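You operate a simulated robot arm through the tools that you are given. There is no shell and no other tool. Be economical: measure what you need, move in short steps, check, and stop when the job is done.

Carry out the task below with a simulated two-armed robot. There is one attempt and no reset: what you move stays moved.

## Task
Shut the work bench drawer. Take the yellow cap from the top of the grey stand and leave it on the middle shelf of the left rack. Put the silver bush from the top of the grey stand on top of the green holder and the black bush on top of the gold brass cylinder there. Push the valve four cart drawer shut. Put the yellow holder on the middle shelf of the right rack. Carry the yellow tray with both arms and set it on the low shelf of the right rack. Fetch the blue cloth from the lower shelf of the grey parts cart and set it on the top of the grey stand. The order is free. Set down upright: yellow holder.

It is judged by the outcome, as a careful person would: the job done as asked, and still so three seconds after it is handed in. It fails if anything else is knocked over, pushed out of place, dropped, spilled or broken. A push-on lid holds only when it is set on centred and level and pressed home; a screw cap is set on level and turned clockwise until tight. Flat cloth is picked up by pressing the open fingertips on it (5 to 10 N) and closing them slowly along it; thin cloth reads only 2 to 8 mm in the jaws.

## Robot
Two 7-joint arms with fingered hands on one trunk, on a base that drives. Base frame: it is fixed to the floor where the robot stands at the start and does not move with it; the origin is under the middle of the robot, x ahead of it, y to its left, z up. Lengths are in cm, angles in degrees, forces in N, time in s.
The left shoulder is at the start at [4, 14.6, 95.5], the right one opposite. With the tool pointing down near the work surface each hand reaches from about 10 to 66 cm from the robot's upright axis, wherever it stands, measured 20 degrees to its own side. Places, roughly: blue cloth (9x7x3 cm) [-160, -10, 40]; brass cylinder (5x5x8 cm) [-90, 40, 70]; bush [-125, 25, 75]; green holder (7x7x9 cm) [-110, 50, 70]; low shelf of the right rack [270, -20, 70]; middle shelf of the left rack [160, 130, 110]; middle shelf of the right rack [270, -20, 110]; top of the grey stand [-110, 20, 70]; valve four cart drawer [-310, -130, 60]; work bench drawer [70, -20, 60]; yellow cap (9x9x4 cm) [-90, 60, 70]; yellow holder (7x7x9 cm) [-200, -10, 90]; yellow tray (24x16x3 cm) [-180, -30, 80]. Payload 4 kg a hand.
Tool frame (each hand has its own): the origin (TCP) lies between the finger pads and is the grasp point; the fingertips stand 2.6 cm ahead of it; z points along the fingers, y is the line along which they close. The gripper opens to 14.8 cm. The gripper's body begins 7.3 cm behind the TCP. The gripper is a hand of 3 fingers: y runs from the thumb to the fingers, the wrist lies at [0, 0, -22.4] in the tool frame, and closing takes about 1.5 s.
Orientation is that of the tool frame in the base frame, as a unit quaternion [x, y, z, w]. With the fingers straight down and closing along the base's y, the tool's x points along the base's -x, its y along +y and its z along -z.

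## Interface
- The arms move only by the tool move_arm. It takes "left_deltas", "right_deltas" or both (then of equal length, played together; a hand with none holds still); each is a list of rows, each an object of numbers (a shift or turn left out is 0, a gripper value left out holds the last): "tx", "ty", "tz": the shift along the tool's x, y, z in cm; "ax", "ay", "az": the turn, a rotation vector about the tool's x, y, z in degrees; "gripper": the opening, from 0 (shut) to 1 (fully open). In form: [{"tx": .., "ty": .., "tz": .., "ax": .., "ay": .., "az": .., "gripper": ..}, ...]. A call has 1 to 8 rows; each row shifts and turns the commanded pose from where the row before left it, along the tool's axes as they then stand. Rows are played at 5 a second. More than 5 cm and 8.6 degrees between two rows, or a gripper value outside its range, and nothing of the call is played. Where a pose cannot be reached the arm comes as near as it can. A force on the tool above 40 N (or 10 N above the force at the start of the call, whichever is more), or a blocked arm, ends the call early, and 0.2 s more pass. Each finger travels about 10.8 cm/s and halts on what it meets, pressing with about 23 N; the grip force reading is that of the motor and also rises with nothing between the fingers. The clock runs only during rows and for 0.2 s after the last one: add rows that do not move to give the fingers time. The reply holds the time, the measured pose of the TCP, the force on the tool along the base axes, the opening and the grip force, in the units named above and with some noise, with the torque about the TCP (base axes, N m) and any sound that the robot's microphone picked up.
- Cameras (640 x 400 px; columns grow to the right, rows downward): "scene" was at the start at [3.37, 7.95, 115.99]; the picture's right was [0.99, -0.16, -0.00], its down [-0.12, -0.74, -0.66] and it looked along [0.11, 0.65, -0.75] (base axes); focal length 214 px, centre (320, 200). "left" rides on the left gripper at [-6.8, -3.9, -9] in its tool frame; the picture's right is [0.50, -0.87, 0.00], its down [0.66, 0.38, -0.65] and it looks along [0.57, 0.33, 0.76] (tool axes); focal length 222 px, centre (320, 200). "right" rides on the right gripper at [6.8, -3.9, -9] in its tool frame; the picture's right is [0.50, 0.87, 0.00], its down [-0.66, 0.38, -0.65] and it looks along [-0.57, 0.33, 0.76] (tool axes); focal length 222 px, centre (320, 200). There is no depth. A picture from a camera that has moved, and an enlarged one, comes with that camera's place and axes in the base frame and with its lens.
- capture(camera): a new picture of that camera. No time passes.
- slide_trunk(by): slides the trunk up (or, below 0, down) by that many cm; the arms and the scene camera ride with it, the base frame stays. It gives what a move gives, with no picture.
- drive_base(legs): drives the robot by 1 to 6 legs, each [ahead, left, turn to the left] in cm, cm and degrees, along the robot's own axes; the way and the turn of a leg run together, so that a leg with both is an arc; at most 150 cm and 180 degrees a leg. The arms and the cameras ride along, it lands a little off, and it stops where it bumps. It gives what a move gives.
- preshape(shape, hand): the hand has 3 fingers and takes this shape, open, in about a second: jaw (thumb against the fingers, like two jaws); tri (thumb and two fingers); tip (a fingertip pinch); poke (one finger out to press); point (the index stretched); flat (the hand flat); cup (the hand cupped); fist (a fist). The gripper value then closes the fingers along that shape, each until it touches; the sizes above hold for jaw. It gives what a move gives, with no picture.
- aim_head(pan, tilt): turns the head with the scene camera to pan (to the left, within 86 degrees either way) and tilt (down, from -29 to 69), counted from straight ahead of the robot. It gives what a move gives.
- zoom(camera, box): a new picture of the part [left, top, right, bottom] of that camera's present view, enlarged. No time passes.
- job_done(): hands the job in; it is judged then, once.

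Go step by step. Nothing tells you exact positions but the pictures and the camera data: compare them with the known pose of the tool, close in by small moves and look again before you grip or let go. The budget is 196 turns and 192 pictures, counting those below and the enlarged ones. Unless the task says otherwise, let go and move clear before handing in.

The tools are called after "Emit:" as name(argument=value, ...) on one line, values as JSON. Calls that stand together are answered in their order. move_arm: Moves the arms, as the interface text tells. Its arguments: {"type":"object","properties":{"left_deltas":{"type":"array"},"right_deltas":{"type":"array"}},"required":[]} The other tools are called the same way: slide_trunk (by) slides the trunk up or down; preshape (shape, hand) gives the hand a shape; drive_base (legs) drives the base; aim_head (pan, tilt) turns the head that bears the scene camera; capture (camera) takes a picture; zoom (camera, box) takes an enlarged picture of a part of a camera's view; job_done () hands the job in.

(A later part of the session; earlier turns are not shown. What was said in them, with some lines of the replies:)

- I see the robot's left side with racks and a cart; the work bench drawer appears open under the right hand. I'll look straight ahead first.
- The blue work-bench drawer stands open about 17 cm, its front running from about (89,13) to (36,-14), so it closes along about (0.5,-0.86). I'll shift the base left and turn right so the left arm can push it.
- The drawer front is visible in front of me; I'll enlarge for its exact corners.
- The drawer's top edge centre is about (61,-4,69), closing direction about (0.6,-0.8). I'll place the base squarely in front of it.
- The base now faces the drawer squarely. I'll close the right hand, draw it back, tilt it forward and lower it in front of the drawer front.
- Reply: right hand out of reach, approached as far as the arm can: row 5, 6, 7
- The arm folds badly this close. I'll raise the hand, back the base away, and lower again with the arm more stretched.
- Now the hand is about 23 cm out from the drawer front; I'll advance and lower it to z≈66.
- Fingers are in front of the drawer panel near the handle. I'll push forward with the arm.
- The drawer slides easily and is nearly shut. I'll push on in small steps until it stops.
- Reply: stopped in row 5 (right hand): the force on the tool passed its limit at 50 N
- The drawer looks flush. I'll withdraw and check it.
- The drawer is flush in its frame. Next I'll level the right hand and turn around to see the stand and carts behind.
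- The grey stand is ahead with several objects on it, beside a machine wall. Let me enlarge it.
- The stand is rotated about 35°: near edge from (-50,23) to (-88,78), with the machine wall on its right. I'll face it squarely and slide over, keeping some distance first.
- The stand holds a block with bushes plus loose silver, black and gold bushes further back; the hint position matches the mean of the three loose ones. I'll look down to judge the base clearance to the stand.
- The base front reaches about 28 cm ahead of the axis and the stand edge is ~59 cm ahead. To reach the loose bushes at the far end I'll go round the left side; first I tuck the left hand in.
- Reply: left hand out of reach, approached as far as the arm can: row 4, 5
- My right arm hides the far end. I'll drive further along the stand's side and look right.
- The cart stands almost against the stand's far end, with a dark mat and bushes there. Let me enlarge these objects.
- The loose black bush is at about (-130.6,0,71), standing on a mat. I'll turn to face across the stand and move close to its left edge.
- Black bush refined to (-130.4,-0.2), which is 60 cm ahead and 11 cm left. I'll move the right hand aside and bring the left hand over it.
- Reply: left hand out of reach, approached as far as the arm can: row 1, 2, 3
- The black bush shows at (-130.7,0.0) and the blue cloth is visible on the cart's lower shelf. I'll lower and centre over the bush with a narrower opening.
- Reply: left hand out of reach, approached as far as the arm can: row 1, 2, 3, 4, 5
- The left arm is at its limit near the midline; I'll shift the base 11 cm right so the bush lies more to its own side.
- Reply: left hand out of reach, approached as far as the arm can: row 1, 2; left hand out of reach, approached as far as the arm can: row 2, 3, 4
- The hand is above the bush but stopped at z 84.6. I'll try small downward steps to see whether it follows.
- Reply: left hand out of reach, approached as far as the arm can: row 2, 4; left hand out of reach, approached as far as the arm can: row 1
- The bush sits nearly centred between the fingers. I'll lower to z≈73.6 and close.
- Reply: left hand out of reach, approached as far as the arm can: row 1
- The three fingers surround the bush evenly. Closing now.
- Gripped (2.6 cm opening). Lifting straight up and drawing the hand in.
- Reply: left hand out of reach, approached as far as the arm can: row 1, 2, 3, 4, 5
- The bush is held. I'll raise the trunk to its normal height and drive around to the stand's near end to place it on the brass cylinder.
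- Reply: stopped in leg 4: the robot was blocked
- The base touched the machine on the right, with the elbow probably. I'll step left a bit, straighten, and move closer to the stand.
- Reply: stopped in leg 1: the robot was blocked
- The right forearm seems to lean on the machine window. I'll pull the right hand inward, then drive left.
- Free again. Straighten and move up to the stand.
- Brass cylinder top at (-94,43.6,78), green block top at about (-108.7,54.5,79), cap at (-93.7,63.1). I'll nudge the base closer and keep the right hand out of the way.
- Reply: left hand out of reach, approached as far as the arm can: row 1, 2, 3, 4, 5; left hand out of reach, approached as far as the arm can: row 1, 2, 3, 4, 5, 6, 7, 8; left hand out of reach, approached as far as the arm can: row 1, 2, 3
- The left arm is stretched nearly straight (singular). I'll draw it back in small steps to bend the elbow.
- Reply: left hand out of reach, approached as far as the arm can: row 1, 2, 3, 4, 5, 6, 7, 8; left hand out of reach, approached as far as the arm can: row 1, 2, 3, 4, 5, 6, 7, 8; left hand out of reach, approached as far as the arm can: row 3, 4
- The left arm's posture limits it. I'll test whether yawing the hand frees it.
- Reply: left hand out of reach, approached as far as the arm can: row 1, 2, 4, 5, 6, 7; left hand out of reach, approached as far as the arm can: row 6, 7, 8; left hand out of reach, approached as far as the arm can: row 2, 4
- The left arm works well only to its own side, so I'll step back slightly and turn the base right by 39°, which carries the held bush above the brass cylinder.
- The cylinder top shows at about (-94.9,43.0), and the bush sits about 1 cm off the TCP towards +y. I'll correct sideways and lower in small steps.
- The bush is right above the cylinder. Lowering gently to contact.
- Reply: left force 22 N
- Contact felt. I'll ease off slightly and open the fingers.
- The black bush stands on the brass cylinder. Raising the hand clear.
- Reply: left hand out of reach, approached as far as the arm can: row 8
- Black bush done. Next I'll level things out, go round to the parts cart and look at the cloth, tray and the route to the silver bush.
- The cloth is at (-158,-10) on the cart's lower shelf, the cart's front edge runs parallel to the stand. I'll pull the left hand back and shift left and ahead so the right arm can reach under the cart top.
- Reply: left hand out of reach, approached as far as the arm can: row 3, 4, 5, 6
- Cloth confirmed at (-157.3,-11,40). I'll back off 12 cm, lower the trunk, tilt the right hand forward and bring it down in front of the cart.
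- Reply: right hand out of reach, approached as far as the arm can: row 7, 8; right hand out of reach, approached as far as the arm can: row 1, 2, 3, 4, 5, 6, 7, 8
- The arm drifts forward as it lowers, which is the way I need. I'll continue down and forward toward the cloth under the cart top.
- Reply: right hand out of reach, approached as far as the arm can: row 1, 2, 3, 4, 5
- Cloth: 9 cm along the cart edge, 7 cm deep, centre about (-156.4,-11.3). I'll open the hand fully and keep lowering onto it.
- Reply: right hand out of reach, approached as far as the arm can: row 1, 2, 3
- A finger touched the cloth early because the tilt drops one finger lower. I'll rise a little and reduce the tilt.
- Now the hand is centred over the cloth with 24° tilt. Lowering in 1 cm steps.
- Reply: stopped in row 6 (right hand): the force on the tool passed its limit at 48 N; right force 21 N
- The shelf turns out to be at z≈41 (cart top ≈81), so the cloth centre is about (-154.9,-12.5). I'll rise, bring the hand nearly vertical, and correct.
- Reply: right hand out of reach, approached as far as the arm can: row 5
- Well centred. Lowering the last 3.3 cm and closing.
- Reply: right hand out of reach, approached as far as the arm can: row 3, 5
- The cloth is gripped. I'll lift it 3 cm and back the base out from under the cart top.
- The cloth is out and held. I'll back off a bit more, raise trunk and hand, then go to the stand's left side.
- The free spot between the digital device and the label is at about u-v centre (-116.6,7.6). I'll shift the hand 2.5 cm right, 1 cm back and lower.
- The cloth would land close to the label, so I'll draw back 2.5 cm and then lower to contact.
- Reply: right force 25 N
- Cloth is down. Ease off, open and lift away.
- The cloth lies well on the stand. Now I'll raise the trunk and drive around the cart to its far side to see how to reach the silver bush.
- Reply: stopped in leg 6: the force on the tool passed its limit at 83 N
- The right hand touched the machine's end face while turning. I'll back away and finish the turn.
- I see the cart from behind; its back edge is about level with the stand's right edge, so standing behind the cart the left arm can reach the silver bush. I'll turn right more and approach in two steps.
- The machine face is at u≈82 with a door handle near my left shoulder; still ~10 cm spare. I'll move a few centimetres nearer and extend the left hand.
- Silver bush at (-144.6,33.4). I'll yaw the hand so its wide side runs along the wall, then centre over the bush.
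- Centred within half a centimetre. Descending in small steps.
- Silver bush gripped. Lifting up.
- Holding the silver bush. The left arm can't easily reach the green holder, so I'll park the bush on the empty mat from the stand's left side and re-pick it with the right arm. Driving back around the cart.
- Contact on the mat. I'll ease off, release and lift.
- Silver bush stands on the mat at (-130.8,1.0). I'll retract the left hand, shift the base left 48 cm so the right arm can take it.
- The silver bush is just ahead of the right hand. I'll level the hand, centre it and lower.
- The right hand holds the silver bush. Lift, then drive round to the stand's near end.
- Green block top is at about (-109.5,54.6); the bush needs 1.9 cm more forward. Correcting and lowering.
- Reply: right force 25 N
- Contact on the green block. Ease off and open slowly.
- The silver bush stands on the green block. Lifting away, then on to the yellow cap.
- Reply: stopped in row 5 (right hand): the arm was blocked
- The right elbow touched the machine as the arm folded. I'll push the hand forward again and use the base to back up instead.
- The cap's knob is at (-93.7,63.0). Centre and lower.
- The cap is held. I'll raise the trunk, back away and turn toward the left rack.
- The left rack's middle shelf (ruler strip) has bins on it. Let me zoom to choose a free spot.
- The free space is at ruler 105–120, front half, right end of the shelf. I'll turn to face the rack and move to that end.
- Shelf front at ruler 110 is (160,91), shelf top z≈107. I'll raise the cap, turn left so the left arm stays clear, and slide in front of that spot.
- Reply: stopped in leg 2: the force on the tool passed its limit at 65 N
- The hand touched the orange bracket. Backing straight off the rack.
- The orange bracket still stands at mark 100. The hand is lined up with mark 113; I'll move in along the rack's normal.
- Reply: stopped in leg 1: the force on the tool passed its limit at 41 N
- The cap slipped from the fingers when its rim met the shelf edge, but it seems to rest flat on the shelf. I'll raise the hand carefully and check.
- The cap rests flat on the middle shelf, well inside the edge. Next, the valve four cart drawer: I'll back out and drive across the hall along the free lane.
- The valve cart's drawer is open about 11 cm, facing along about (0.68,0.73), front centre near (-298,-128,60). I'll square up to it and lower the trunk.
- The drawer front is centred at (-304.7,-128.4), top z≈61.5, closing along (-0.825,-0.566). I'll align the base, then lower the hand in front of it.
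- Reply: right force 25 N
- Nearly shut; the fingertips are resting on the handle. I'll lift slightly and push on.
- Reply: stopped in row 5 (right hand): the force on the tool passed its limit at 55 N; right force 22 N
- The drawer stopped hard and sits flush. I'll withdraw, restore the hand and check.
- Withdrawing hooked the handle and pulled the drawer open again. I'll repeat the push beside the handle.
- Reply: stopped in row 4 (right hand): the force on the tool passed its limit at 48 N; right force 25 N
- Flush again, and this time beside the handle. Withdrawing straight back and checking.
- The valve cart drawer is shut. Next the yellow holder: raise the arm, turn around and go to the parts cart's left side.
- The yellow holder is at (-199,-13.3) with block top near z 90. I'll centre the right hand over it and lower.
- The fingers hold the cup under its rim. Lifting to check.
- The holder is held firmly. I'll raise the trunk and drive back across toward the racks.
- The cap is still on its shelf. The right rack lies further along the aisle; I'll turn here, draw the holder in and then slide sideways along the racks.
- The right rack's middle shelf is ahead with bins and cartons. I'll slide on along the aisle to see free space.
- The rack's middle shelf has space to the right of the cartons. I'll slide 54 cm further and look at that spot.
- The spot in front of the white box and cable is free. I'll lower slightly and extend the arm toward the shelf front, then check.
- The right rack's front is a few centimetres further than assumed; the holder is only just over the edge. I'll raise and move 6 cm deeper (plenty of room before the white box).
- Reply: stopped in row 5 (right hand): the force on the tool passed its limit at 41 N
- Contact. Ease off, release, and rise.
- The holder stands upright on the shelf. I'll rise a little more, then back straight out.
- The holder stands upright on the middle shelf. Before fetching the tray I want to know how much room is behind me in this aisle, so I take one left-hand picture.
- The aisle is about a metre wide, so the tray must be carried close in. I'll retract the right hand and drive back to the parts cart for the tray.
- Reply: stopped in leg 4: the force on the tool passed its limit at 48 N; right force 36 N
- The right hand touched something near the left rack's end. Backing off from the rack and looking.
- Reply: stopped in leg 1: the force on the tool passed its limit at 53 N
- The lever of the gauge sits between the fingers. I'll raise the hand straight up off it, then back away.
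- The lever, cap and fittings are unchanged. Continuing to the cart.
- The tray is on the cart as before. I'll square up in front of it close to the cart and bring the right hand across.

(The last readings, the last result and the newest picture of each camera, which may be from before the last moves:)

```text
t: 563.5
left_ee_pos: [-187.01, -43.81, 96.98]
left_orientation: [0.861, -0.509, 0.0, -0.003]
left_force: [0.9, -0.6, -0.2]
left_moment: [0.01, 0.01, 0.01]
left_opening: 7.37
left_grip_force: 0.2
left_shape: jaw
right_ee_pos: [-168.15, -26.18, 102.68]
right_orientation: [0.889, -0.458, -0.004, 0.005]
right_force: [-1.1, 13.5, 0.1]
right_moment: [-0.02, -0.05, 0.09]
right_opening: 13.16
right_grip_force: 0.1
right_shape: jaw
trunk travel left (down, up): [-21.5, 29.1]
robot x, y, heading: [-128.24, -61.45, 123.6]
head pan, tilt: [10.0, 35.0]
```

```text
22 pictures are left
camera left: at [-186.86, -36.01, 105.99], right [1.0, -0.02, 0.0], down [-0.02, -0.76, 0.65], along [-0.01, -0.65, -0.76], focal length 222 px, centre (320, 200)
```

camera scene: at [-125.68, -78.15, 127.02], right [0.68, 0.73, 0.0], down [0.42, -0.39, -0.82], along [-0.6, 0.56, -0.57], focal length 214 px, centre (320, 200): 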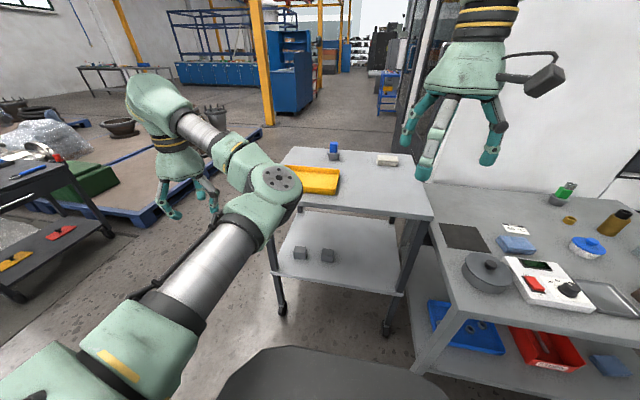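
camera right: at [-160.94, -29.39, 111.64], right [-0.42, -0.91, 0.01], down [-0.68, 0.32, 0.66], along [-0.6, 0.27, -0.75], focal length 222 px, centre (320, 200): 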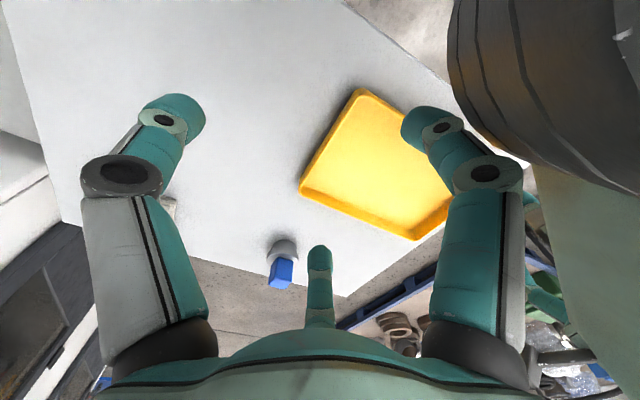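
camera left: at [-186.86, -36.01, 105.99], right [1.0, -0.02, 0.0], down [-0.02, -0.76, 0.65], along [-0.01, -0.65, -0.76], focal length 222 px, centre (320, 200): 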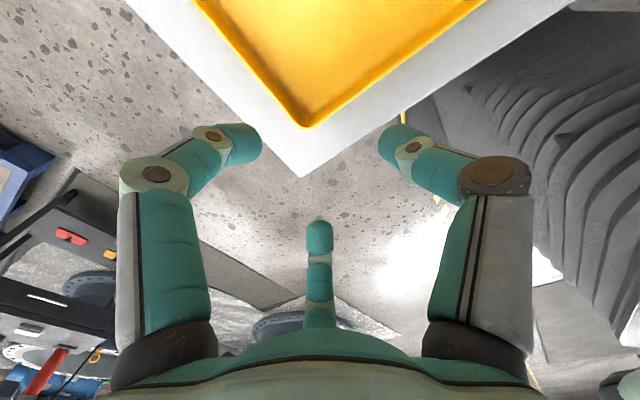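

The right hand is brushing the left elbow. Tray ends are at (-174.5,-24) and (-195,-38); I'll move the right hand back out and shift the base left 14 cm.

Emit:
move_arm(right_deltas=[{"ty": -2.5}, {"ty": -2.5}, {"ty": -2.5}, {"ty": -2.5}, {"tx": -2, "tz": 1.5}, {"tx": -2, "tz": 1.5}])

Emit:
drive_base(legs=[[0, 14, 0.5]])

Emit:
move_arm(left_deltas=[{"tx": -2}, {"tx": -2}, {"tx": -2, "ty": -1}, {"tx": -2, "ty": -2}, {"tx": -1, "ty": -2}, {"ty": -2}, {"ty": -2}, {"ty": -1}])

Emit:
capture(camera="left")

Emit:
capture(camera="right")

```text
t: 564.9
left_ee_pos: [-186.92, -43.61, 97.01]
left_orientation: [0.861, -0.508, 0.0, -0.002]
left_force: [0.0, -1.3, 0.2]
left_moment: [-0.04, -0.02, -0.02]
left_opening: 7.35
left_grip_force: 0.1
left_shape: jaw
right_ee_pos: [-162.47, -16.9, 99.7]
right_orientation: [0.889, -0.457, -0.003, 0.006]
right_force: [0.0, 0.4, 0.2]
right_moment: [-0.04, -0.03, 0.0]
right_opening: 13.31
right_grip_force: 0.0
right_shape: jaw
trunk travel left (down, up): [-21.5, 29.1]
robot x, y, heading: [-128.51, -62.0, 123.5]
head pan, tilt: [10.0, 35.0]
```

```text
t: 566.2
left_ee_pos: [-198.81, -52.48, 97.16]
left_orientation: [0.865, -0.502, 0.0, -0.002]
left_force: [0.1, -0.3, -0.1]
left_moment: [0.02, -0.01, 0.0]
left_opening: 7.34
left_grip_force: 0.0
left_shape: jaw
right_ee_pos: [-174.61, -25.31, 99.8]
right_orientation: [0.893, -0.45, -0.004, 0.007]
right_force: [0.4, -0.4, -0.1]
right_moment: [0.03, -0.01, 0.02]
right_opening: 13.3
right_grip_force: 0.0
right_shape: jaw
trunk travel left (down, up): [-21.5, 29.1]
robot x, y, heading: [-140.15, -69.65, 124.5]
head pan, tilt: [10.0, 35.0]
```

```text
t: 568.0
left_ee_pos: [-194.57, -39.61, 96.95]
left_orientation: [0.865, -0.502, 0.0, -0.002]
left_force: [-0.2, -0.5, 0.2]
left_moment: [-0.01, 0.0, 0.0]
left_opening: 7.35
left_grip_force: 0.2
left_shape: jaw
right_ee_pos: [-174.59, -25.33, 99.78]
right_orientation: [0.893, -0.451, -0.004, 0.006]
right_force: [-0.5, 0.8, -1.0]
right_moment: [-0.03, -0.02, -0.02]
right_opening: 13.27
right_grip_force: 0.0
right_shape: jaw
trunk travel left (down, up): [-21.5, 29.1]
robot x, y, heading: [-139.72, -69.83, 124.3]
head pan, tilt: [10.0, 35.0]
```

```text
21 pictures are left
camera left: at [-194.42, -31.87, 106.02], right [1.0, 0.0, 0.0], down [0.0, -0.76, 0.65], along [0.0, -0.65, -0.76], focal length 222 px, centre (320, 200)
```

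left: 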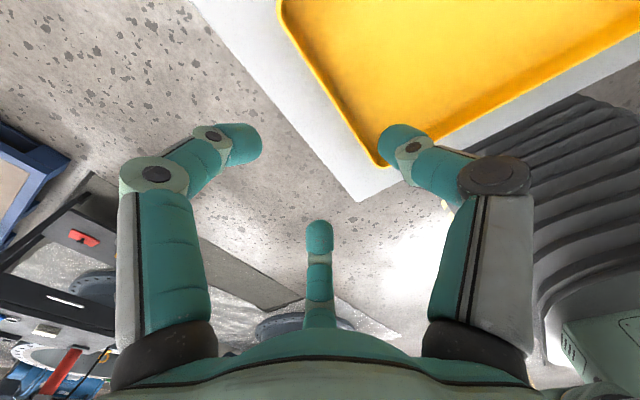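

```text
20 pictures are left
camera right: at [-167.27, -28.39, 108.62], right [-0.4, -0.92, 0.01], down [-0.69, 0.31, 0.66], along [-0.61, 0.26, -0.75], focal length 222 px, centre (320, 200)
```

right: 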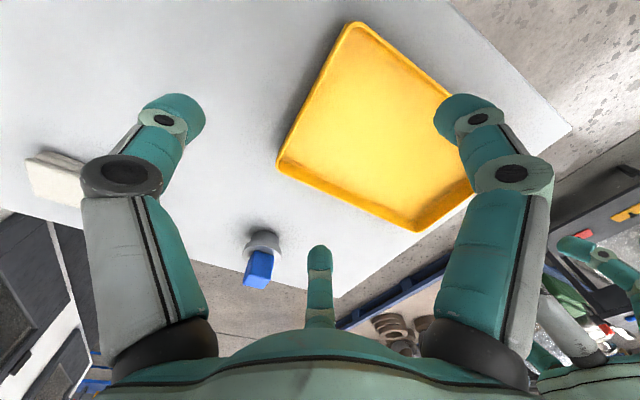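

Both hands are nearly above the tray's end walls. I'll correct by small shifts, narrow the grippers and lower both together.

Emit:
move_arm(left_deltas=[{"ty": -1.3, "tx": -0.3, "gripper": 0.45}, {"ty": -1.3}, {"tz": 1.5}, {"tz": 1.5}, {"tz": 1.5}, {"tz": 1.5}, {"tz": 1.5}, {"tz": 1}], right_deltas=[{"tx": -0.5, "ty": -0.9, "gripper": 0.45}, {"tz": 1.5}, {"tz": 1.8}, {"tz": 1.8}, {"tz": 1.8}, {"tz": 1.8}, {"tz": 1.6}, {"tz": 1}])

Emit:
capture(camera="left")

Emit:
capture(camera="right")

```text
t: 569.8
left_ee_pos: [-193.91, -39.87, 88.67]
left_orientation: [0.865, -0.502, 0.001, -0.002]
left_force: [0.3, -0.2, 0.4]
left_moment: [0.0, 0.0, 0.01]
left_opening: 6.7
left_grip_force: 0.1
left_shape: jaw
left hand out of reach, approached as far as the arm can: row 1, 2, 3
right_ee_pos: [-174.38, -24.35, 88.4]
right_orientation: [0.893, -0.451, -0.003, 0.007]
right_force: [0.4, -0.3, -0.8]
right_moment: [0.02, -0.01, 0.01]
right_opening: 6.67
right_grip_force: 0.2
right_shape: jaw
trunk travel left (down, up): [-21.5, 29.1]
robot x, y, heading: [-139.66, -69.61, 124.7]
head pan, tilt: [10.0, 35.0]
```

```text
19 pictures are left
camera left: at [-193.95, -31.98, 97.65], right [1.0, 0.0, 0.0], down [0.0, -0.76, 0.65], along [0.0, -0.65, -0.76], focal length 222 px, centre (320, 200)
```

left: 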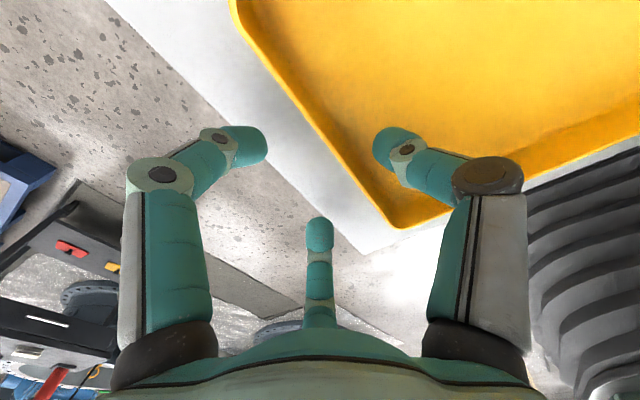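

```text
18 pictures are left
camera right: at [-166.98, -27.49, 97.3], right [-0.4, -0.92, 0.01], down [-0.69, 0.31, 0.66], along [-0.61, 0.26, -0.75], focal length 222 px, centre (320, 200)
```

right: 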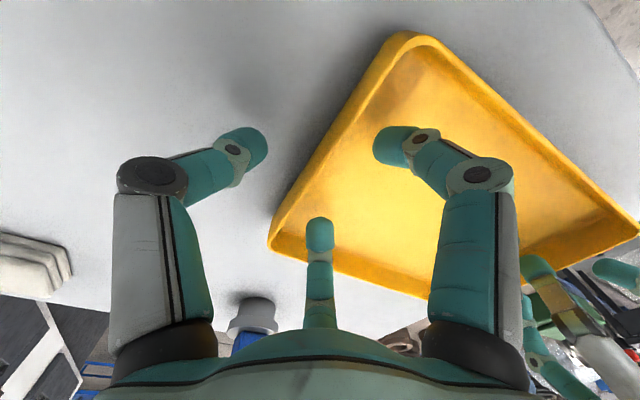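

The right hand straddles the wall well; the left needs about 1.5 cm inward. I'll nudge the left hand in small steps and look again while lowering both to grip height.

Emit:
move_arm(left_deltas=[{"tz": 0.6}, {"ty": -0.6}, {"ty": -0.6}, {"ty": -0.6}, {"tz": 0.6}, {"tz": 0.6}, {"ty": -0.4}], right_deltas=[{"tz": 0.6}, {"tz": 0.6}, {"tz": 0.6}, {"tz": 0.4}, {}, {}, {}])

Emit:
capture(camera="left")

```text
t: 571.4
left_ee_pos: [-193.41, -39.87, 87.09]
left_orientation: [0.865, -0.502, -0.002, -0.002]
left_force: [-0.1, 0.2, 0.8]
left_moment: [0.0, -0.04, -0.01]
left_opening: 6.67
left_grip_force: 0.0
left_shape: jaw
left hand out of reach, approached as far as the arm can: row 2, 3, 4
right_ee_pos: [-174.33, -24.5, 86.79]
right_orientation: [0.893, -0.45, -0.009, 0.005]
right_force: [-2.1, -0.4, 38.8]
right_moment: [-0.5, 0.59, -0.06]
right_opening: 6.9
right_grip_force: 0.0
right_shape: jaw
trunk travel left (down, up): [-21.5, 29.1]
robot x, y, heading: [-139.6, -69.28, 124.7]
head pan, tilt: [10.0, 35.0]
```

```text
17 pictures are left
camera left: at [-193.37, -32.03, 96.07], right [1.0, 0.0, 0.0], down [0.0, -0.76, 0.65], along [0.0, -0.65, -0.76], focal length 222 px, centre (320, 200)
```

left: 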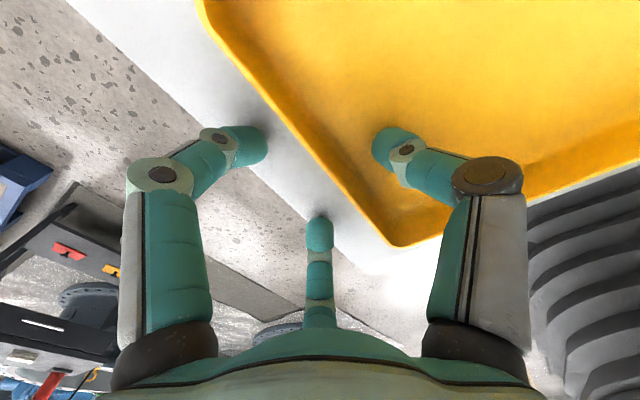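

The left wall is centred between the fingertips as well. I'll ease the right hand up slightly and close both hands together.

Emit:
move_arm(left_deltas=[{"tz": 0.2}, {"gripper": 0.35}, {"gripper": 0.25}, {"gripper": 0.15}, {"gripper": 0.05}, {}, {}, {}], right_deltas=[{"tz": -0.4}, {"gripper": 0.35}, {"gripper": 0.25}, {"gripper": 0.15}, {"gripper": 0.05}, {}, {}, {}])

Emit:
capture(camera="right")

Emit:
capture(camera="left")

```text
t: 572.8
left_ee_pos: [-193.36, -39.25, 87.11]
left_orientation: [0.864, -0.503, -0.006, -0.003]
left_force: [7.7, 3.1, 16.9]
left_moment: [0.17, -0.4, -0.01]
left_opening: 0.96
left_grip_force: 0.2
left_shape: jaw
right_ee_pos: [-174.06, -24.6, 86.78]
right_orientation: [0.893, -0.45, -0.004, 0.005]
right_force: [0.4, -2.2, 7.0]
right_moment: [-0.02, -0.03, -0.03]
right_opening: 0.86
right_grip_force: 22.8
right_shape: jaw
trunk travel left (down, up): [-21.5, 29.1]
robot x, y, heading: [-139.62, -69.54, 124.3]
head pan, tilt: [10.0, 35.0]
stopped in row 6 (left hand): the force on the tool passed its limit at 40 N (the readings are from after the stop); the commanded pose is now the measured one
```

```text
16 pictures are left
camera right: at [-166.68, -27.66, 95.54], right [-0.4, -0.92, 0.01], down [-0.69, 0.31, 0.66], along [-0.61, 0.26, -0.75], focal length 222 px, centre (320, 200)
```

right: 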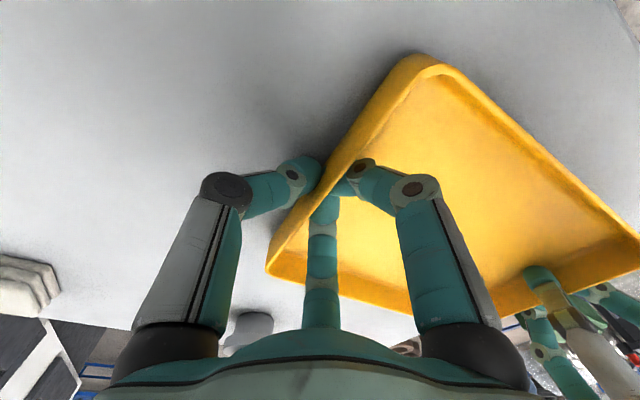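

```text
15 pictures are left
camera left: at [-193.2, -31.57, 96.21], right [1.0, -0.01, -0.01], down [0.0, -0.77, 0.64], along [-0.01, -0.64, -0.77], focal length 222 px, centre (320, 200)
```

left: 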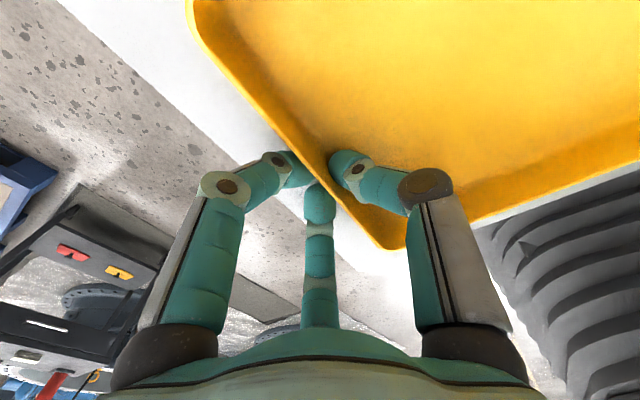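

Both hands straddle the end walls. I'll let the left hand finish pressing and then lift both together slowly.

Emit:
move_arm(left_deltas=[{"gripper": 0.0}, {}, {}, {"tz": -0.6}, {"tz": -0.8}, {"tz": -1}, {"tz": -1}, {"tz": -1}], right_deltas=[{"gripper": 0.0}, {}, {}, {"tz": -0.6}, {"tz": -0.8}, {"tz": -1}, {"tz": -1}, {"tz": -1}])

Emit:
capture(camera="scene")

```text
t: 574.6
left_ee_pos: [-194.0, -39.47, 91.41]
left_orientation: [0.864, -0.503, -0.001, -0.002]
left_force: [11.5, 8.2, -1.9]
left_moment: [0.11, -0.18, -0.01]
left_opening: 0.46
left_grip_force: 23.2
left_shape: jaw
left hand out of reach, approached as far as the arm can: row 6
right_ee_pos: [-174.15, -24.46, 90.99]
right_orientation: [0.893, -0.45, -0.002, 0.006]
right_force: [-10.3, -8.0, -1.4]
right_moment: [-0.1, 0.18, -0.07]
right_opening: 0.79
right_grip_force: 22.7
right_shape: jaw
trunk travel left (down, up): [-21.5, 29.1]
robot x, y, heading: [-139.5, -69.53, 124.4]
head pan, tilt: [10.0, 35.0]
```

```text
14 pictures are left
camera scene: at [-147.02, -61.51, 127.02], right [0.71, 0.7, 0.0], down [0.4, -0.41, -0.82], along [-0.57, 0.58, -0.57], focal length 214 px, centre (320, 200)
```

scene: 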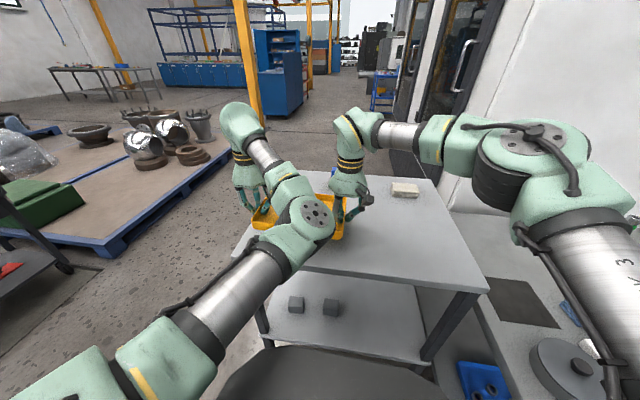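

The tray is lifted level by both hands. I'll raise the trunk, back off and carry it along the known lane toward the racks.

Emit:
slide_trunk(by=9)

Emit:
drive_base(legs=[[-24, 0, 0], [0, 0, -90], [150, 0, 0], [36, 0, 0]])

```text
t: 575.8
left_ee_pos: [-193.98, -39.18, 100.23]
left_orientation: [0.864, -0.503, -0.002, -0.003]
left_force: [10.4, 9.9, -1.3]
left_moment: [0.12, -0.19, 0.02]
left_opening: 0.44
left_grip_force: 23.0
left_shape: jaw
right_ee_pos: [-174.24, -24.28, 99.86]
right_orientation: [0.893, -0.451, -0.002, 0.006]
right_force: [-11.9, -9.6, -0.3]
right_moment: [-0.13, 0.21, -0.01]
right_opening: 0.76
right_grip_force: 22.9
right_shape: jaw
trunk travel left (down, up): [-30.5, 20.1]
robot x, y, heading: [-139.64, -69.71, 124.5]
head pan, tilt: [10.0, 35.0]
```

```text
t: 590.2
left_ee_pos: [50.31, 71.99, 100.35]
left_orientation: [-0.278, 0.96, -0.001, 0.003]
left_force: [8.7, -10.4, -1.0]
left_moment: [-0.17, -0.14, 0.04]
left_opening: 0.46
left_grip_force: 22.8
left_shape: jaw
right_ee_pos: [66.29, 52.77, 99.76]
right_orientation: [-0.333, 0.943, 0.005, -0.003]
right_force: [-9.2, 9.0, -0.9]
right_moment: [0.17, 0.11, 0.0]
right_opening: 0.77
right_grip_force: 23.0
right_shape: jaw
trunk travel left (down, up): [-30.5, 20.1]
robot x, y, heading: [22.62, 16.29, 37.0]
head pan, tilt: [10.0, 35.0]
```

Emit:
drive_base(legs=[[0, 33, 0], [60, 0, 0], [0, 0, -93]])

Emit:
aim_head(pan=0, tilt=30)

Emit:
capture(camera="scene")

```text
t: 599.3
left_ee_pos: [107.22, 50.82, 100.38]
left_orientation: [0.486, 0.874, -0.003, 0.002]
left_force: [-8.3, -6.8, -0.6]
left_moment: [-0.13, 0.13, 0.06]
left_opening: 0.45
left_grip_force: 23.0
left_shape: jaw
right_ee_pos: [88.17, 35.15, 99.86]
right_orientation: [0.434, 0.901, 0.006, 0.002]
right_force: [7.7, 7.7, -1.5]
right_moment: [0.08, -0.15, -0.01]
right_opening: 0.73
right_grip_force: 22.8
right_shape: jaw
trunk travel left (down, up): [-30.5, 20.1]
robot x, y, heading: [52.28, 78.78, -53.4]
head pan, tilt: [10.0, 35.0]
```

```text
t: 600.0
left_ee_pos: [107.21, 50.77, 100.38]
left_orientation: [0.487, 0.873, -0.003, 0.002]
left_force: [-4.1, -3.5, -0.7]
left_moment: [-0.03, 0.09, 0.0]
left_opening: 0.41
left_grip_force: 22.9
left_shape: jaw
right_ee_pos: [88.15, 35.21, 99.84]
right_orientation: [0.433, 0.901, 0.005, 0.002]
right_force: [4.2, 3.1, -0.7]
right_moment: [0.05, -0.06, -0.01]
right_opening: 0.75
right_grip_force: 22.8
right_shape: jaw
trunk travel left (down, up): [-30.5, 20.1]
robot x, y, heading: [52.04, 79.06, -53.4]
head pan, tilt: [0.0, 30.0]
```

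```text
13 pictures are left
camera scene: at [58.7, 70.37, 136.69], right [-0.8, -0.6, 0.0], down [-0.3, 0.4, -0.87], along [0.52, -0.69, -0.5], focal length 214 px, centre (320, 200)
```

scene: 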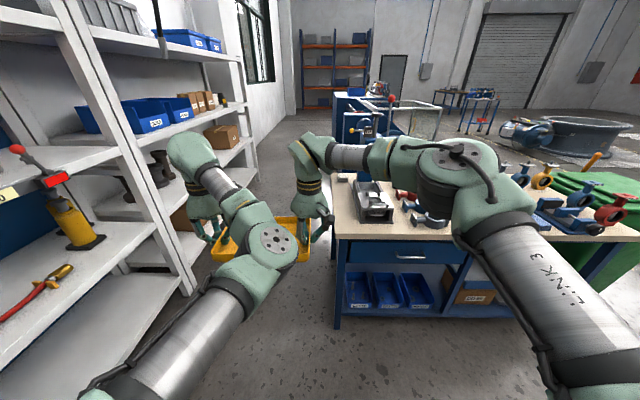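

Emit:
drive_base(legs=[[0, 0, -2.6], [0, 44, 0], [90, 0, 0]])

Emit:
capture(camera="scene")

```text
t: 607.4
left_ee_pos: [195.2, 1.33, 100.37]
left_orientation: [0.494, 0.869, -0.003, 0.001]
left_force: [-8.4, -6.2, -1.0]
left_moment: [-0.14, 0.11, 0.05]
left_opening: 0.42
left_grip_force: 23.2
left_shape: jaw
right_ee_pos: [175.71, -13.99, 99.96]
right_orientation: [0.44, 0.898, 0.007, 0.002]
right_force: [7.6, 5.7, -1.2]
right_moment: [0.09, -0.12, 0.02]
right_opening: 0.75
right_grip_force: 23.1
right_shape: jaw
trunk travel left (down, up): [-30.5, 20.1]
robot x, y, heading: [140.36, 30.5, -54.3]
head pan, tilt: [0.0, 30.0]
```

```text
12 pictures are left
camera scene: at [146.83, 21.63, 136.7], right [-0.81, -0.58, 0.0], down [-0.29, 0.41, -0.87], along [0.51, -0.7, -0.5], focal length 214 px, centre (320, 200)
```

scene: 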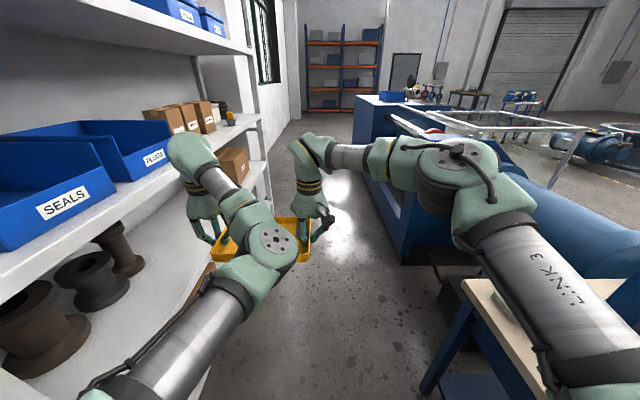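

Clear ahead; past the bench end the aisle widens. I'll continue, move away from the rack and turn to face the low shelf.

Emit:
drive_base(legs=[[0, 0, -1.7], [62, 0, 0], [42, -27, 0], [0, 0, 90]])

Emit:
slide_trunk(by=-22)

Emit:
aim_head(pan=10, tilt=30)

Emit:
capture(camera="scene")

```text
t: 617.6
left_ee_pos: [208.96, -17.3, 100.2]
left_orientation: [-0.253, 0.967, -0.001, 0.004]
left_force: [5.2, -6.3, -0.8]
left_moment: [-0.14, -0.12, 0.05]
left_opening: 0.43
left_grip_force: 23.2
left_shape: jaw
right_ee_pos: [223.69, -36.88, 99.81]
right_orientation: [-0.312, 0.95, 0.006, -0.003]
right_force: [-4.1, 5.8, -1.3]
right_moment: [0.04, 0.07, -0.01]
right_opening: 0.75
right_grip_force: 22.8
right_shape: jaw
trunk travel left (down, up): [-30.5, 20.1]
robot x, y, heading: [178.39, -71.08, 34.4]
head pan, tilt: [0.0, 30.0]
```

```text
t: 620.0
left_ee_pos: [208.97, -17.4, 78.24]
left_orientation: [-0.254, 0.967, 0.0, 0.004]
left_force: [3.8, -5.0, -1.6]
left_moment: [-0.09, -0.05, 0.04]
left_opening: 0.47
left_grip_force: 22.7
left_shape: jaw
right_ee_pos: [223.85, -37.02, 77.83]
right_orientation: [-0.312, 0.95, 0.005, -0.002]
right_force: [-3.4, 4.8, -0.8]
right_moment: [0.07, 0.06, 0.0]
right_opening: 0.76
right_grip_force: 22.9
right_shape: jaw
trunk travel left (down, up): [-8.5, 42.1]
robot x, y, heading: [178.59, -71.49, 34.6]
head pan, tilt: [0.0, 30.0]
```

```text
t: 620.7
left_ee_pos: [209.01, -17.3, 78.21]
left_orientation: [-0.254, 0.967, -0.001, 0.003]
left_force: [4.1, -5.0, -1.1]
left_moment: [-0.12, -0.07, 0.01]
left_opening: 0.44
left_grip_force: 22.9
left_shape: jaw
right_ee_pos: [223.71, -37.1, 77.87]
right_orientation: [-0.313, 0.95, 0.006, -0.003]
right_force: [-4.5, 5.7, -0.2]
right_moment: [0.06, 0.06, 0.0]
right_opening: 0.76
right_grip_force: 23.1
right_shape: jaw
trunk travel left (down, up): [-8.5, 42.1]
robot x, y, heading: [178.39, -71.16, 34.3]
head pan, tilt: [10.0, 30.0]
```

```text
11 pictures are left
camera scene: at [186.68, -63.68, 114.66], right [0.7, -0.72, 0.0], down [-0.36, -0.35, -0.87], along [0.62, 0.6, -0.5], focal length 214 px, centre (320, 200)
```

scene: 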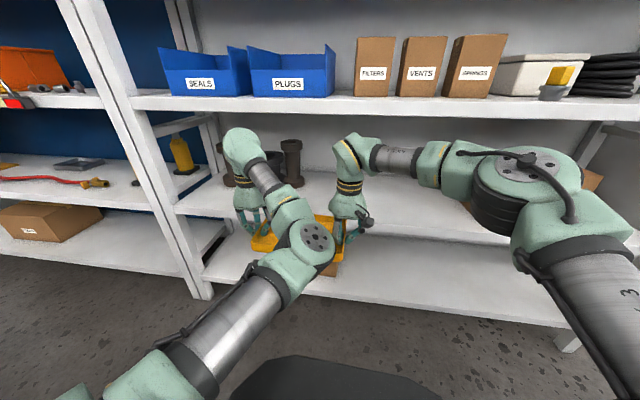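

The tray faces the low shelf; the gap between the dark cylinders and the carton is at s≈121–180. I'll shift right 20 cm, lower slightly and advance part way.

Emit:
slide_trunk(by=-3.7)

Emit:
drive_base(legs=[[0, -20, 0], [15, 0, 0]])

Emit:
capture(camera="scene")

Emit:
capture(camera="right")

```text
t: 621.5
left_ee_pos: [209.02, -17.2, 74.5]
left_orientation: [-0.253, 0.967, -0.001, 0.003]
left_force: [3.6, -5.6, -1.5]
left_moment: [-0.08, -0.05, -0.01]
left_opening: 0.43
left_grip_force: 22.8
left_shape: jaw
right_ee_pos: [223.69, -37.12, 74.07]
right_orientation: [-0.312, 0.95, 0.005, -0.003]
right_force: [-3.7, 5.4, -1.3]
right_moment: [0.06, 0.06, 0.02]
right_opening: 0.76
right_grip_force: 23.4
right_shape: jaw
trunk travel left (down, up): [-4.8, 45.8]
robot x, y, heading: [178.35, -71.61, 34.2]
head pan, tilt: [10.0, 30.0]
```

```text
t: 624.1
left_ee_pos: [232.7, -25.39, 74.4]
left_orientation: [-0.252, 0.968, -0.001, 0.003]
left_force: [4.9, -5.2, -1.7]
left_moment: [-0.07, -0.05, 0.01]
left_opening: 0.44
left_grip_force: 23.4
left_shape: jaw
right_ee_pos: [247.49, -45.17, 74.01]
right_orientation: [-0.311, 0.951, 0.006, -0.004]
right_force: [-3.9, 5.3, -0.1]
right_moment: [0.05, 0.05, -0.01]
right_opening: 0.76
right_grip_force: 22.6
right_shape: jaw
trunk travel left (down, up): [-4.8, 45.8]
robot x, y, heading: [202.21, -79.51, 34.0]
head pan, tilt: [10.0, 30.0]
```

```text
10 pictures are left
camera scene: at [210.41, -71.66, 110.93], right [0.7, -0.72, 0.0], down [-0.36, -0.35, -0.87], along [0.62, 0.6, -0.5], focal length 214 px, centre (320, 200)
```

scene: 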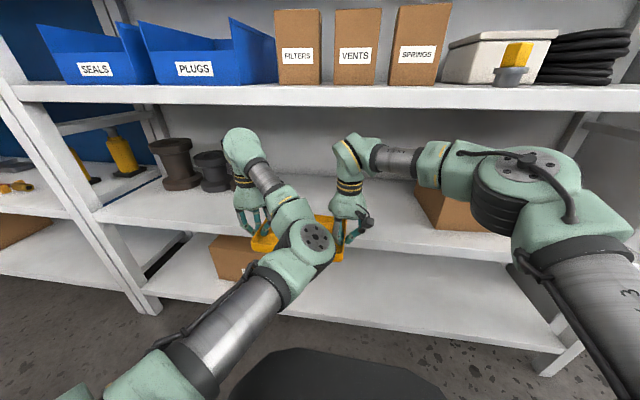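

```text
9 pictures are left
camera right: at [244.54, -52.46, 82.88], right [-0.91, 0.4, 0.01], down [0.31, 0.69, 0.66], along [0.26, 0.6, -0.75], focal length 222 px, centre (320, 200)
```

right: 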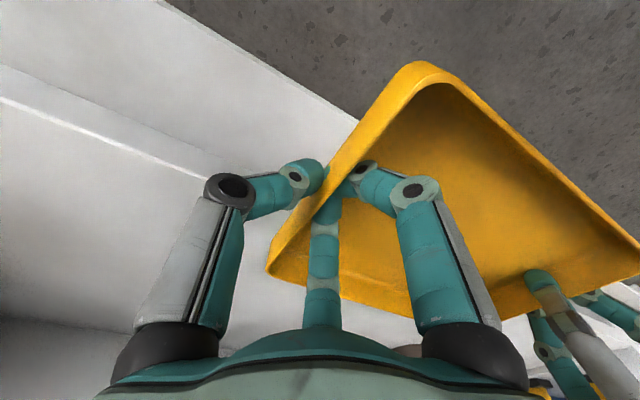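

Heights and side clearances look right. Advancing onto the shelf.

Emit:
drive_base(legs=[[10, 0, 0], [8.5, 0, 0]])

Emit:
capture(camera="scene")

```text
t: 625.9
left_ee_pos: [248.13, -15.02, 74.46]
left_orientation: [-0.253, 0.968, -0.001, 0.003]
left_force: [3.5, -2.7, -0.2]
left_moment: [-0.06, -0.01, 0.02]
left_opening: 0.44
left_grip_force: 22.6
left_shape: jaw
right_ee_pos: [262.75, -34.94, 73.93]
right_orientation: [-0.311, 0.95, 0.006, -0.003]
right_force: [-2.2, 3.3, -0.8]
right_moment: [0.0, 0.09, 0.03]
right_opening: 0.78
right_grip_force: 22.8
right_shape: jaw
trunk travel left (down, up): [-4.8, 45.8]
robot x, y, heading: [217.22, -69.31, 34.2]
head pan, tilt: [10.0, 30.0]
```

```text
8 pictures are left
camera scene: at [225.68, -61.32, 110.93], right [0.7, -0.72, 0.0], down [-0.36, -0.35, -0.87], along [0.62, 0.6, -0.5], focal length 214 px, centre (320, 200)
```

scene: 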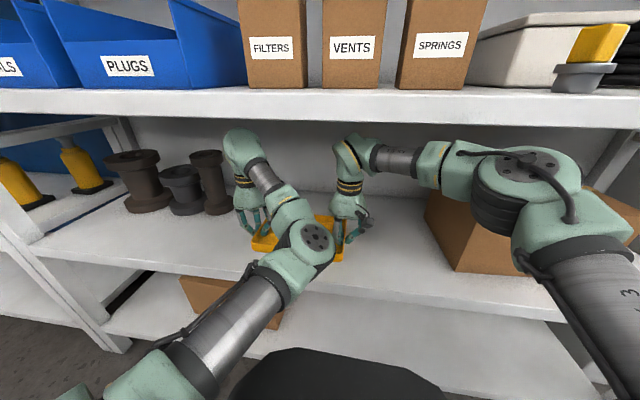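

The tray is fully over the shelf. Lowering both hands together.

Emit:
move_arm(left_deltas=[{"tz": 0.5}, {"tz": 0.5}, {"tz": 0.5}, {"tz": 0.4}, {"tz": 0.3}, {"tz": 0.3}], right_deltas=[{"tz": 0.5}, {"tz": 0.5}, {"tz": 0.5}, {"tz": 0.4}, {"tz": 0.3}, {"tz": 0.3}])

Emit:
move_arm(left_deltas=[{"tz": 0.3}, {"tz": 0.3}, {"tz": 0.3}, {"tz": 0.3}], right_deltas=[{"tz": 0.3}, {"tz": 0.3}, {"tz": 0.3}, {"tz": 0.3}])

```text
t: 627.3
left_ee_pos: [248.17, -14.92, 72.12]
left_orientation: [-0.251, 0.968, -0.001, 0.004]
left_force: [2.4, -4.0, -1.3]
left_moment: [-0.04, -0.01, 0.02]
left_opening: 0.4
left_grip_force: 22.8
left_shape: jaw
right_ee_pos: [262.66, -34.81, 71.5]
right_orientation: [-0.311, 0.95, 0.005, -0.004]
right_force: [-2.4, 3.4, -0.4]
right_moment: [0.05, 0.02, -0.02]
right_opening: 0.75
right_grip_force: 22.8
right_shape: jaw
trunk travel left (down, up): [-4.8, 45.8]
robot x, y, heading: [217.31, -68.99, 34.2]
head pan, tilt: [10.0, 30.0]
```

```text
t: 628.3
left_ee_pos: [248.04, -15.07, 70.82]
left_orientation: [-0.253, 0.967, -0.001, 0.003]
left_force: [0.2, -0.5, -1.4]
left_moment: [0.01, 0.04, 0.02]
left_opening: 0.43
left_grip_force: 23.0
left_shape: jaw
right_ee_pos: [262.71, -34.93, 70.29]
right_orientation: [-0.311, 0.95, 0.005, -0.003]
right_force: [-1.0, 1.0, -0.9]
right_moment: [0.02, 0.03, 0.01]
right_opening: 0.73
right_grip_force: 24.1
right_shape: jaw
trunk travel left (down, up): [-4.8, 45.8]
robot x, y, heading: [217.3, -68.9, 34.2]
head pan, tilt: [10.0, 30.0]
```

Emit:
move_arm(left_deltas=[{"tz": 0.3}, {"tz": 0.3}, {"tz": 0.3}, {"tz": 0.3}, {"tz": 0.3}], right_deltas=[{"tz": 0.3}, {"tz": 0.3}, {"tz": 0.3}, {"tz": 0.3}, {"tz": 0.3}])

```text
t: 629.5
left_ee_pos: [248.05, -14.94, 69.13]
left_orientation: [-0.253, 0.967, -0.002, 0.003]
left_force: [-0.7, 1.3, -1.4]
left_moment: [0.06, 0.04, -0.01]
left_opening: 0.41
left_grip_force: 23.1
left_shape: jaw
right_ee_pos: [262.71, -34.74, 68.79]
right_orientation: [-0.311, 0.95, 0.006, -0.003]
right_force: [0.4, -1.2, -0.2]
right_moment: [-0.04, -0.03, 0.03]
right_opening: 0.76
right_grip_force: 22.7
right_shape: jaw
trunk travel left (down, up): [-4.8, 45.8]
robot x, y, heading: [216.89, -69.06, 34.2]
head pan, tilt: [10.0, 30.0]
```

Emit:
move_arm(left_deltas=[{"tz": 0.3}, {"tz": 0.3}, {"tz": 0.3}, {"tz": 0.3}, {"tz": 0.3}], right_deltas=[{"tz": 0.3}, {"tz": 0.3}, {"tz": 0.3}, {"tz": 0.3}, {"tz": 0.3}])

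Emit:
capture(camera="right")

```text
t: 630.5
left_ee_pos: [248.03, -15.03, 68.94]
left_orientation: [-0.252, 0.968, 0.004, 0.012]
left_force: [-2.3, 0.8, 15.9]
left_moment: [-0.08, 0.01, 0.0]
left_opening: 0.48
left_grip_force: 23.1
left_shape: jaw
right_ee_pos: [262.62, -34.69, 68.66]
right_orientation: [-0.31, 0.951, 0.011, 0.003]
right_force: [-2.5, -3.7, 17.9]
right_moment: [-0.1, -0.02, 0.0]
right_opening: 0.9
right_grip_force: 22.8
right_shape: jaw
trunk travel left (down, up): [-4.8, 45.8]
robot x, y, heading: [217.0, -69.15, 33.9]
head pan, tilt: [10.0, 30.0]
stopped in row 5 (right hand): the force on the tool passed its limit at 42 N (the readings are from after the stop); the commanded pose is now the measured one
```

```text
7 pictures are left
camera right: at [259.62, -42.08, 77.4], right [-0.91, 0.4, 0.01], down [0.31, 0.68, 0.67], along [0.26, 0.62, -0.74], focal length 222 px, centre (320, 200)
```

right: 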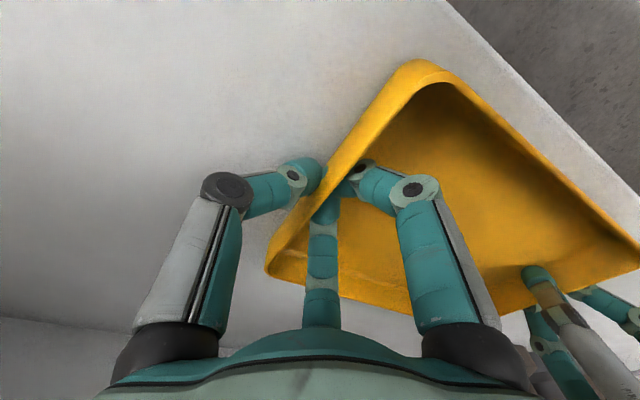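

Both hands feel the shelf. Easing off, opening both and rising.

Emit:
move_arm(left_deltas=[{"tz": -0.2}, {"gripper": 0.12}, {"gripper": 0.22}, {"gripper": 0.32}, {"gripper": 0.38}, {}, {"tz": -1}, {"tz": -1}], right_deltas=[{"tz": -0.2}, {"gripper": 0.12}, {"gripper": 0.22}, {"gripper": 0.32}, {"gripper": 0.38}, {}, {"tz": -1}, {"tz": -1}])

Emit:
move_arm(left_deltas=[{"tz": -1}, {"tz": -1}, {"tz": -0.8}], right_deltas=[{"tz": -1}, {"tz": -1}, {"tz": -0.8}])

Emit:
capture(camera="right")

```text
t: 632.4
left_ee_pos: [248.16, -14.96, 70.66]
left_orientation: [-0.252, 0.968, 0.0, 0.008]
left_force: [-0.4, 0.7, 0.0]
left_moment: [0.01, 0.02, -0.02]
left_opening: 5.58
left_grip_force: 0.1
left_shape: jaw
right_ee_pos: [262.85, -34.78, 70.28]
right_orientation: [-0.313, 0.95, 0.009, 0.001]
right_force: [1.0, -0.4, 0.0]
right_moment: [0.03, -0.05, 0.03]
right_opening: 5.58
right_grip_force: 0.1
right_shape: jaw
trunk travel left (down, up): [-4.8, 45.8]
robot x, y, heading: [217.58, -68.94, 33.8]
head pan, tilt: [10.0, 30.0]
```

```text
t: 633.1
left_ee_pos: [248.11, -15.0, 73.53]
left_orientation: [-0.252, 0.968, 0.0, 0.007]
left_force: [0.0, -0.3, -0.1]
left_moment: [0.01, -0.01, 0.0]
left_opening: 5.59
left_grip_force: 0.0
left_shape: jaw
right_ee_pos: [262.86, -34.78, 73.13]
right_orientation: [-0.311, 0.95, 0.009, 0.0]
right_force: [0.0, -0.4, 0.4]
right_moment: [0.0, -0.01, 0.02]
right_opening: 5.58
right_grip_force: 0.0
right_shape: jaw
trunk travel left (down, up): [-4.8, 45.8]
robot x, y, heading: [217.09, -68.8, 34.1]
head pan, tilt: [10.0, 30.0]
```

```text
6 pictures are left
camera right: at [259.88, -42.12, 81.94], right [-0.91, 0.4, 0.01], down [0.31, 0.68, 0.66], along [0.26, 0.61, -0.75], focal length 222 px, centre (320, 200)
```

right: 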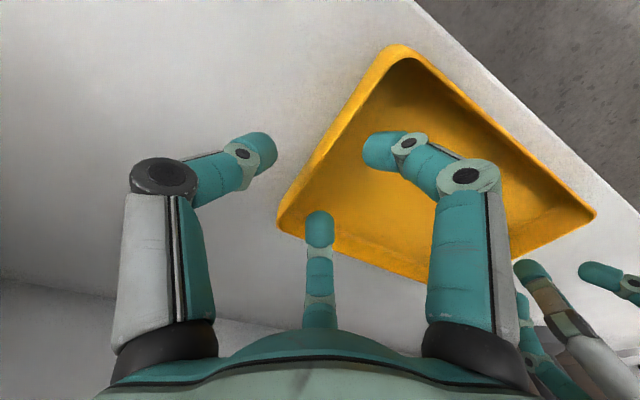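

The tray rests flat on the low shelf and the fingers are clear. A little higher, then straight back out.

Emit:
move_arm(left_deltas=[{"tz": -0.8}, {"tz": -0.6}], right_deltas=[{"tz": -0.8}, {"tz": -0.6}])

Emit:
drive_base(legs=[[-30, 0, 0]])

Emit:
capture(camera="scene")

```text
t: 633.8
left_ee_pos: [248.08, -14.95, 74.81]
left_orientation: [-0.253, 0.967, 0.0, 0.007]
left_force: [0.0, -0.4, -0.8]
left_moment: [0.01, 0.02, 0.0]
left_opening: 5.57
left_grip_force: 0.1
left_shape: jaw
right_ee_pos: [262.78, -34.76, 74.57]
right_orientation: [-0.311, 0.95, 0.009, -0.001]
right_force: [-0.6, -0.3, -0.8]
right_moment: [-0.03, 0.02, 0.01]
right_opening: 5.6
right_grip_force: 0.0
right_shape: jaw
trunk travel left (down, up): [-4.8, 45.8]
robot x, y, heading: [217.67, -68.95, 34.3]
head pan, tilt: [10.0, 30.0]
```

```text
t: 635.8
left_ee_pos: [222.68, -32.01, 74.75]
left_orientation: [-0.254, 0.967, 0.0, 0.008]
left_force: [0.0, -0.2, -0.1]
left_moment: [-0.02, -0.01, 0.01]
left_opening: 5.58
left_grip_force: 0.0
left_shape: jaw
right_ee_pos: [237.55, -51.78, 74.65]
right_orientation: [-0.313, 0.95, 0.01, 0.001]
right_force: [-0.8, -0.5, 0.9]
right_moment: [0.02, -0.01, -0.04]
right_opening: 5.58
right_grip_force: 0.0
right_shape: jaw
trunk travel left (down, up): [-4.8, 45.8]
robot x, y, heading: [192.14, -85.88, 34.3]
head pan, tilt: [10.0, 30.0]
```

```text
5 pictures are left
camera scene: at [200.28, -78.56, 110.96], right [0.7, -0.72, 0.0], down [-0.36, -0.35, -0.87], along [0.62, 0.61, -0.5], focal length 214 px, centre (320, 200)
```

scene: 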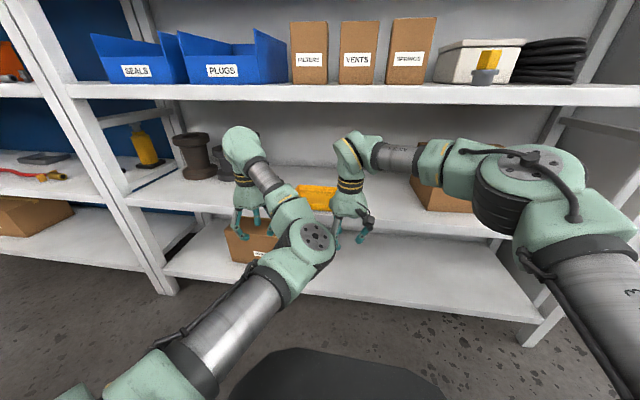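

All jobs are done: both drawers shut, cap, bushes, cloth, holder and tray in place and the hands clear. Handing in.

Emit:
job_done()

```text
The job is handed in.
```

I've handed the job in with every item done:

- **Drawers:** the work bench drawer and the valve four cart drawer are both shut. The valve cart drawer took two pushes, because my fingers caught the handle and pulled it open after the first.
- **Yellow cap:** it is on the middle shelf of the left rack. It slipped from my grip at the shelf edge but came to rest flat, well inside the edge.
- **Bushes:** the silver bush is on the green holder and the black bush is on the brass cylinder. There were silver and black bushes both loose on the stand and set in a clear block. I took the loose ones.
- **Yellow holder:** it stands upright on the middle shelf of the right rack.
- **Yellow tray:** I carried it with both arms, and it sits on the low shelf of the right rack.
- **Blue cloth:** it is on top of the grey stand.

I bumped a few things on the way: the machine's wall and window, the orange bracket and the gauge lever. The bracket and lever looked unmoved afterwards, but I did not inspect the machine closely.
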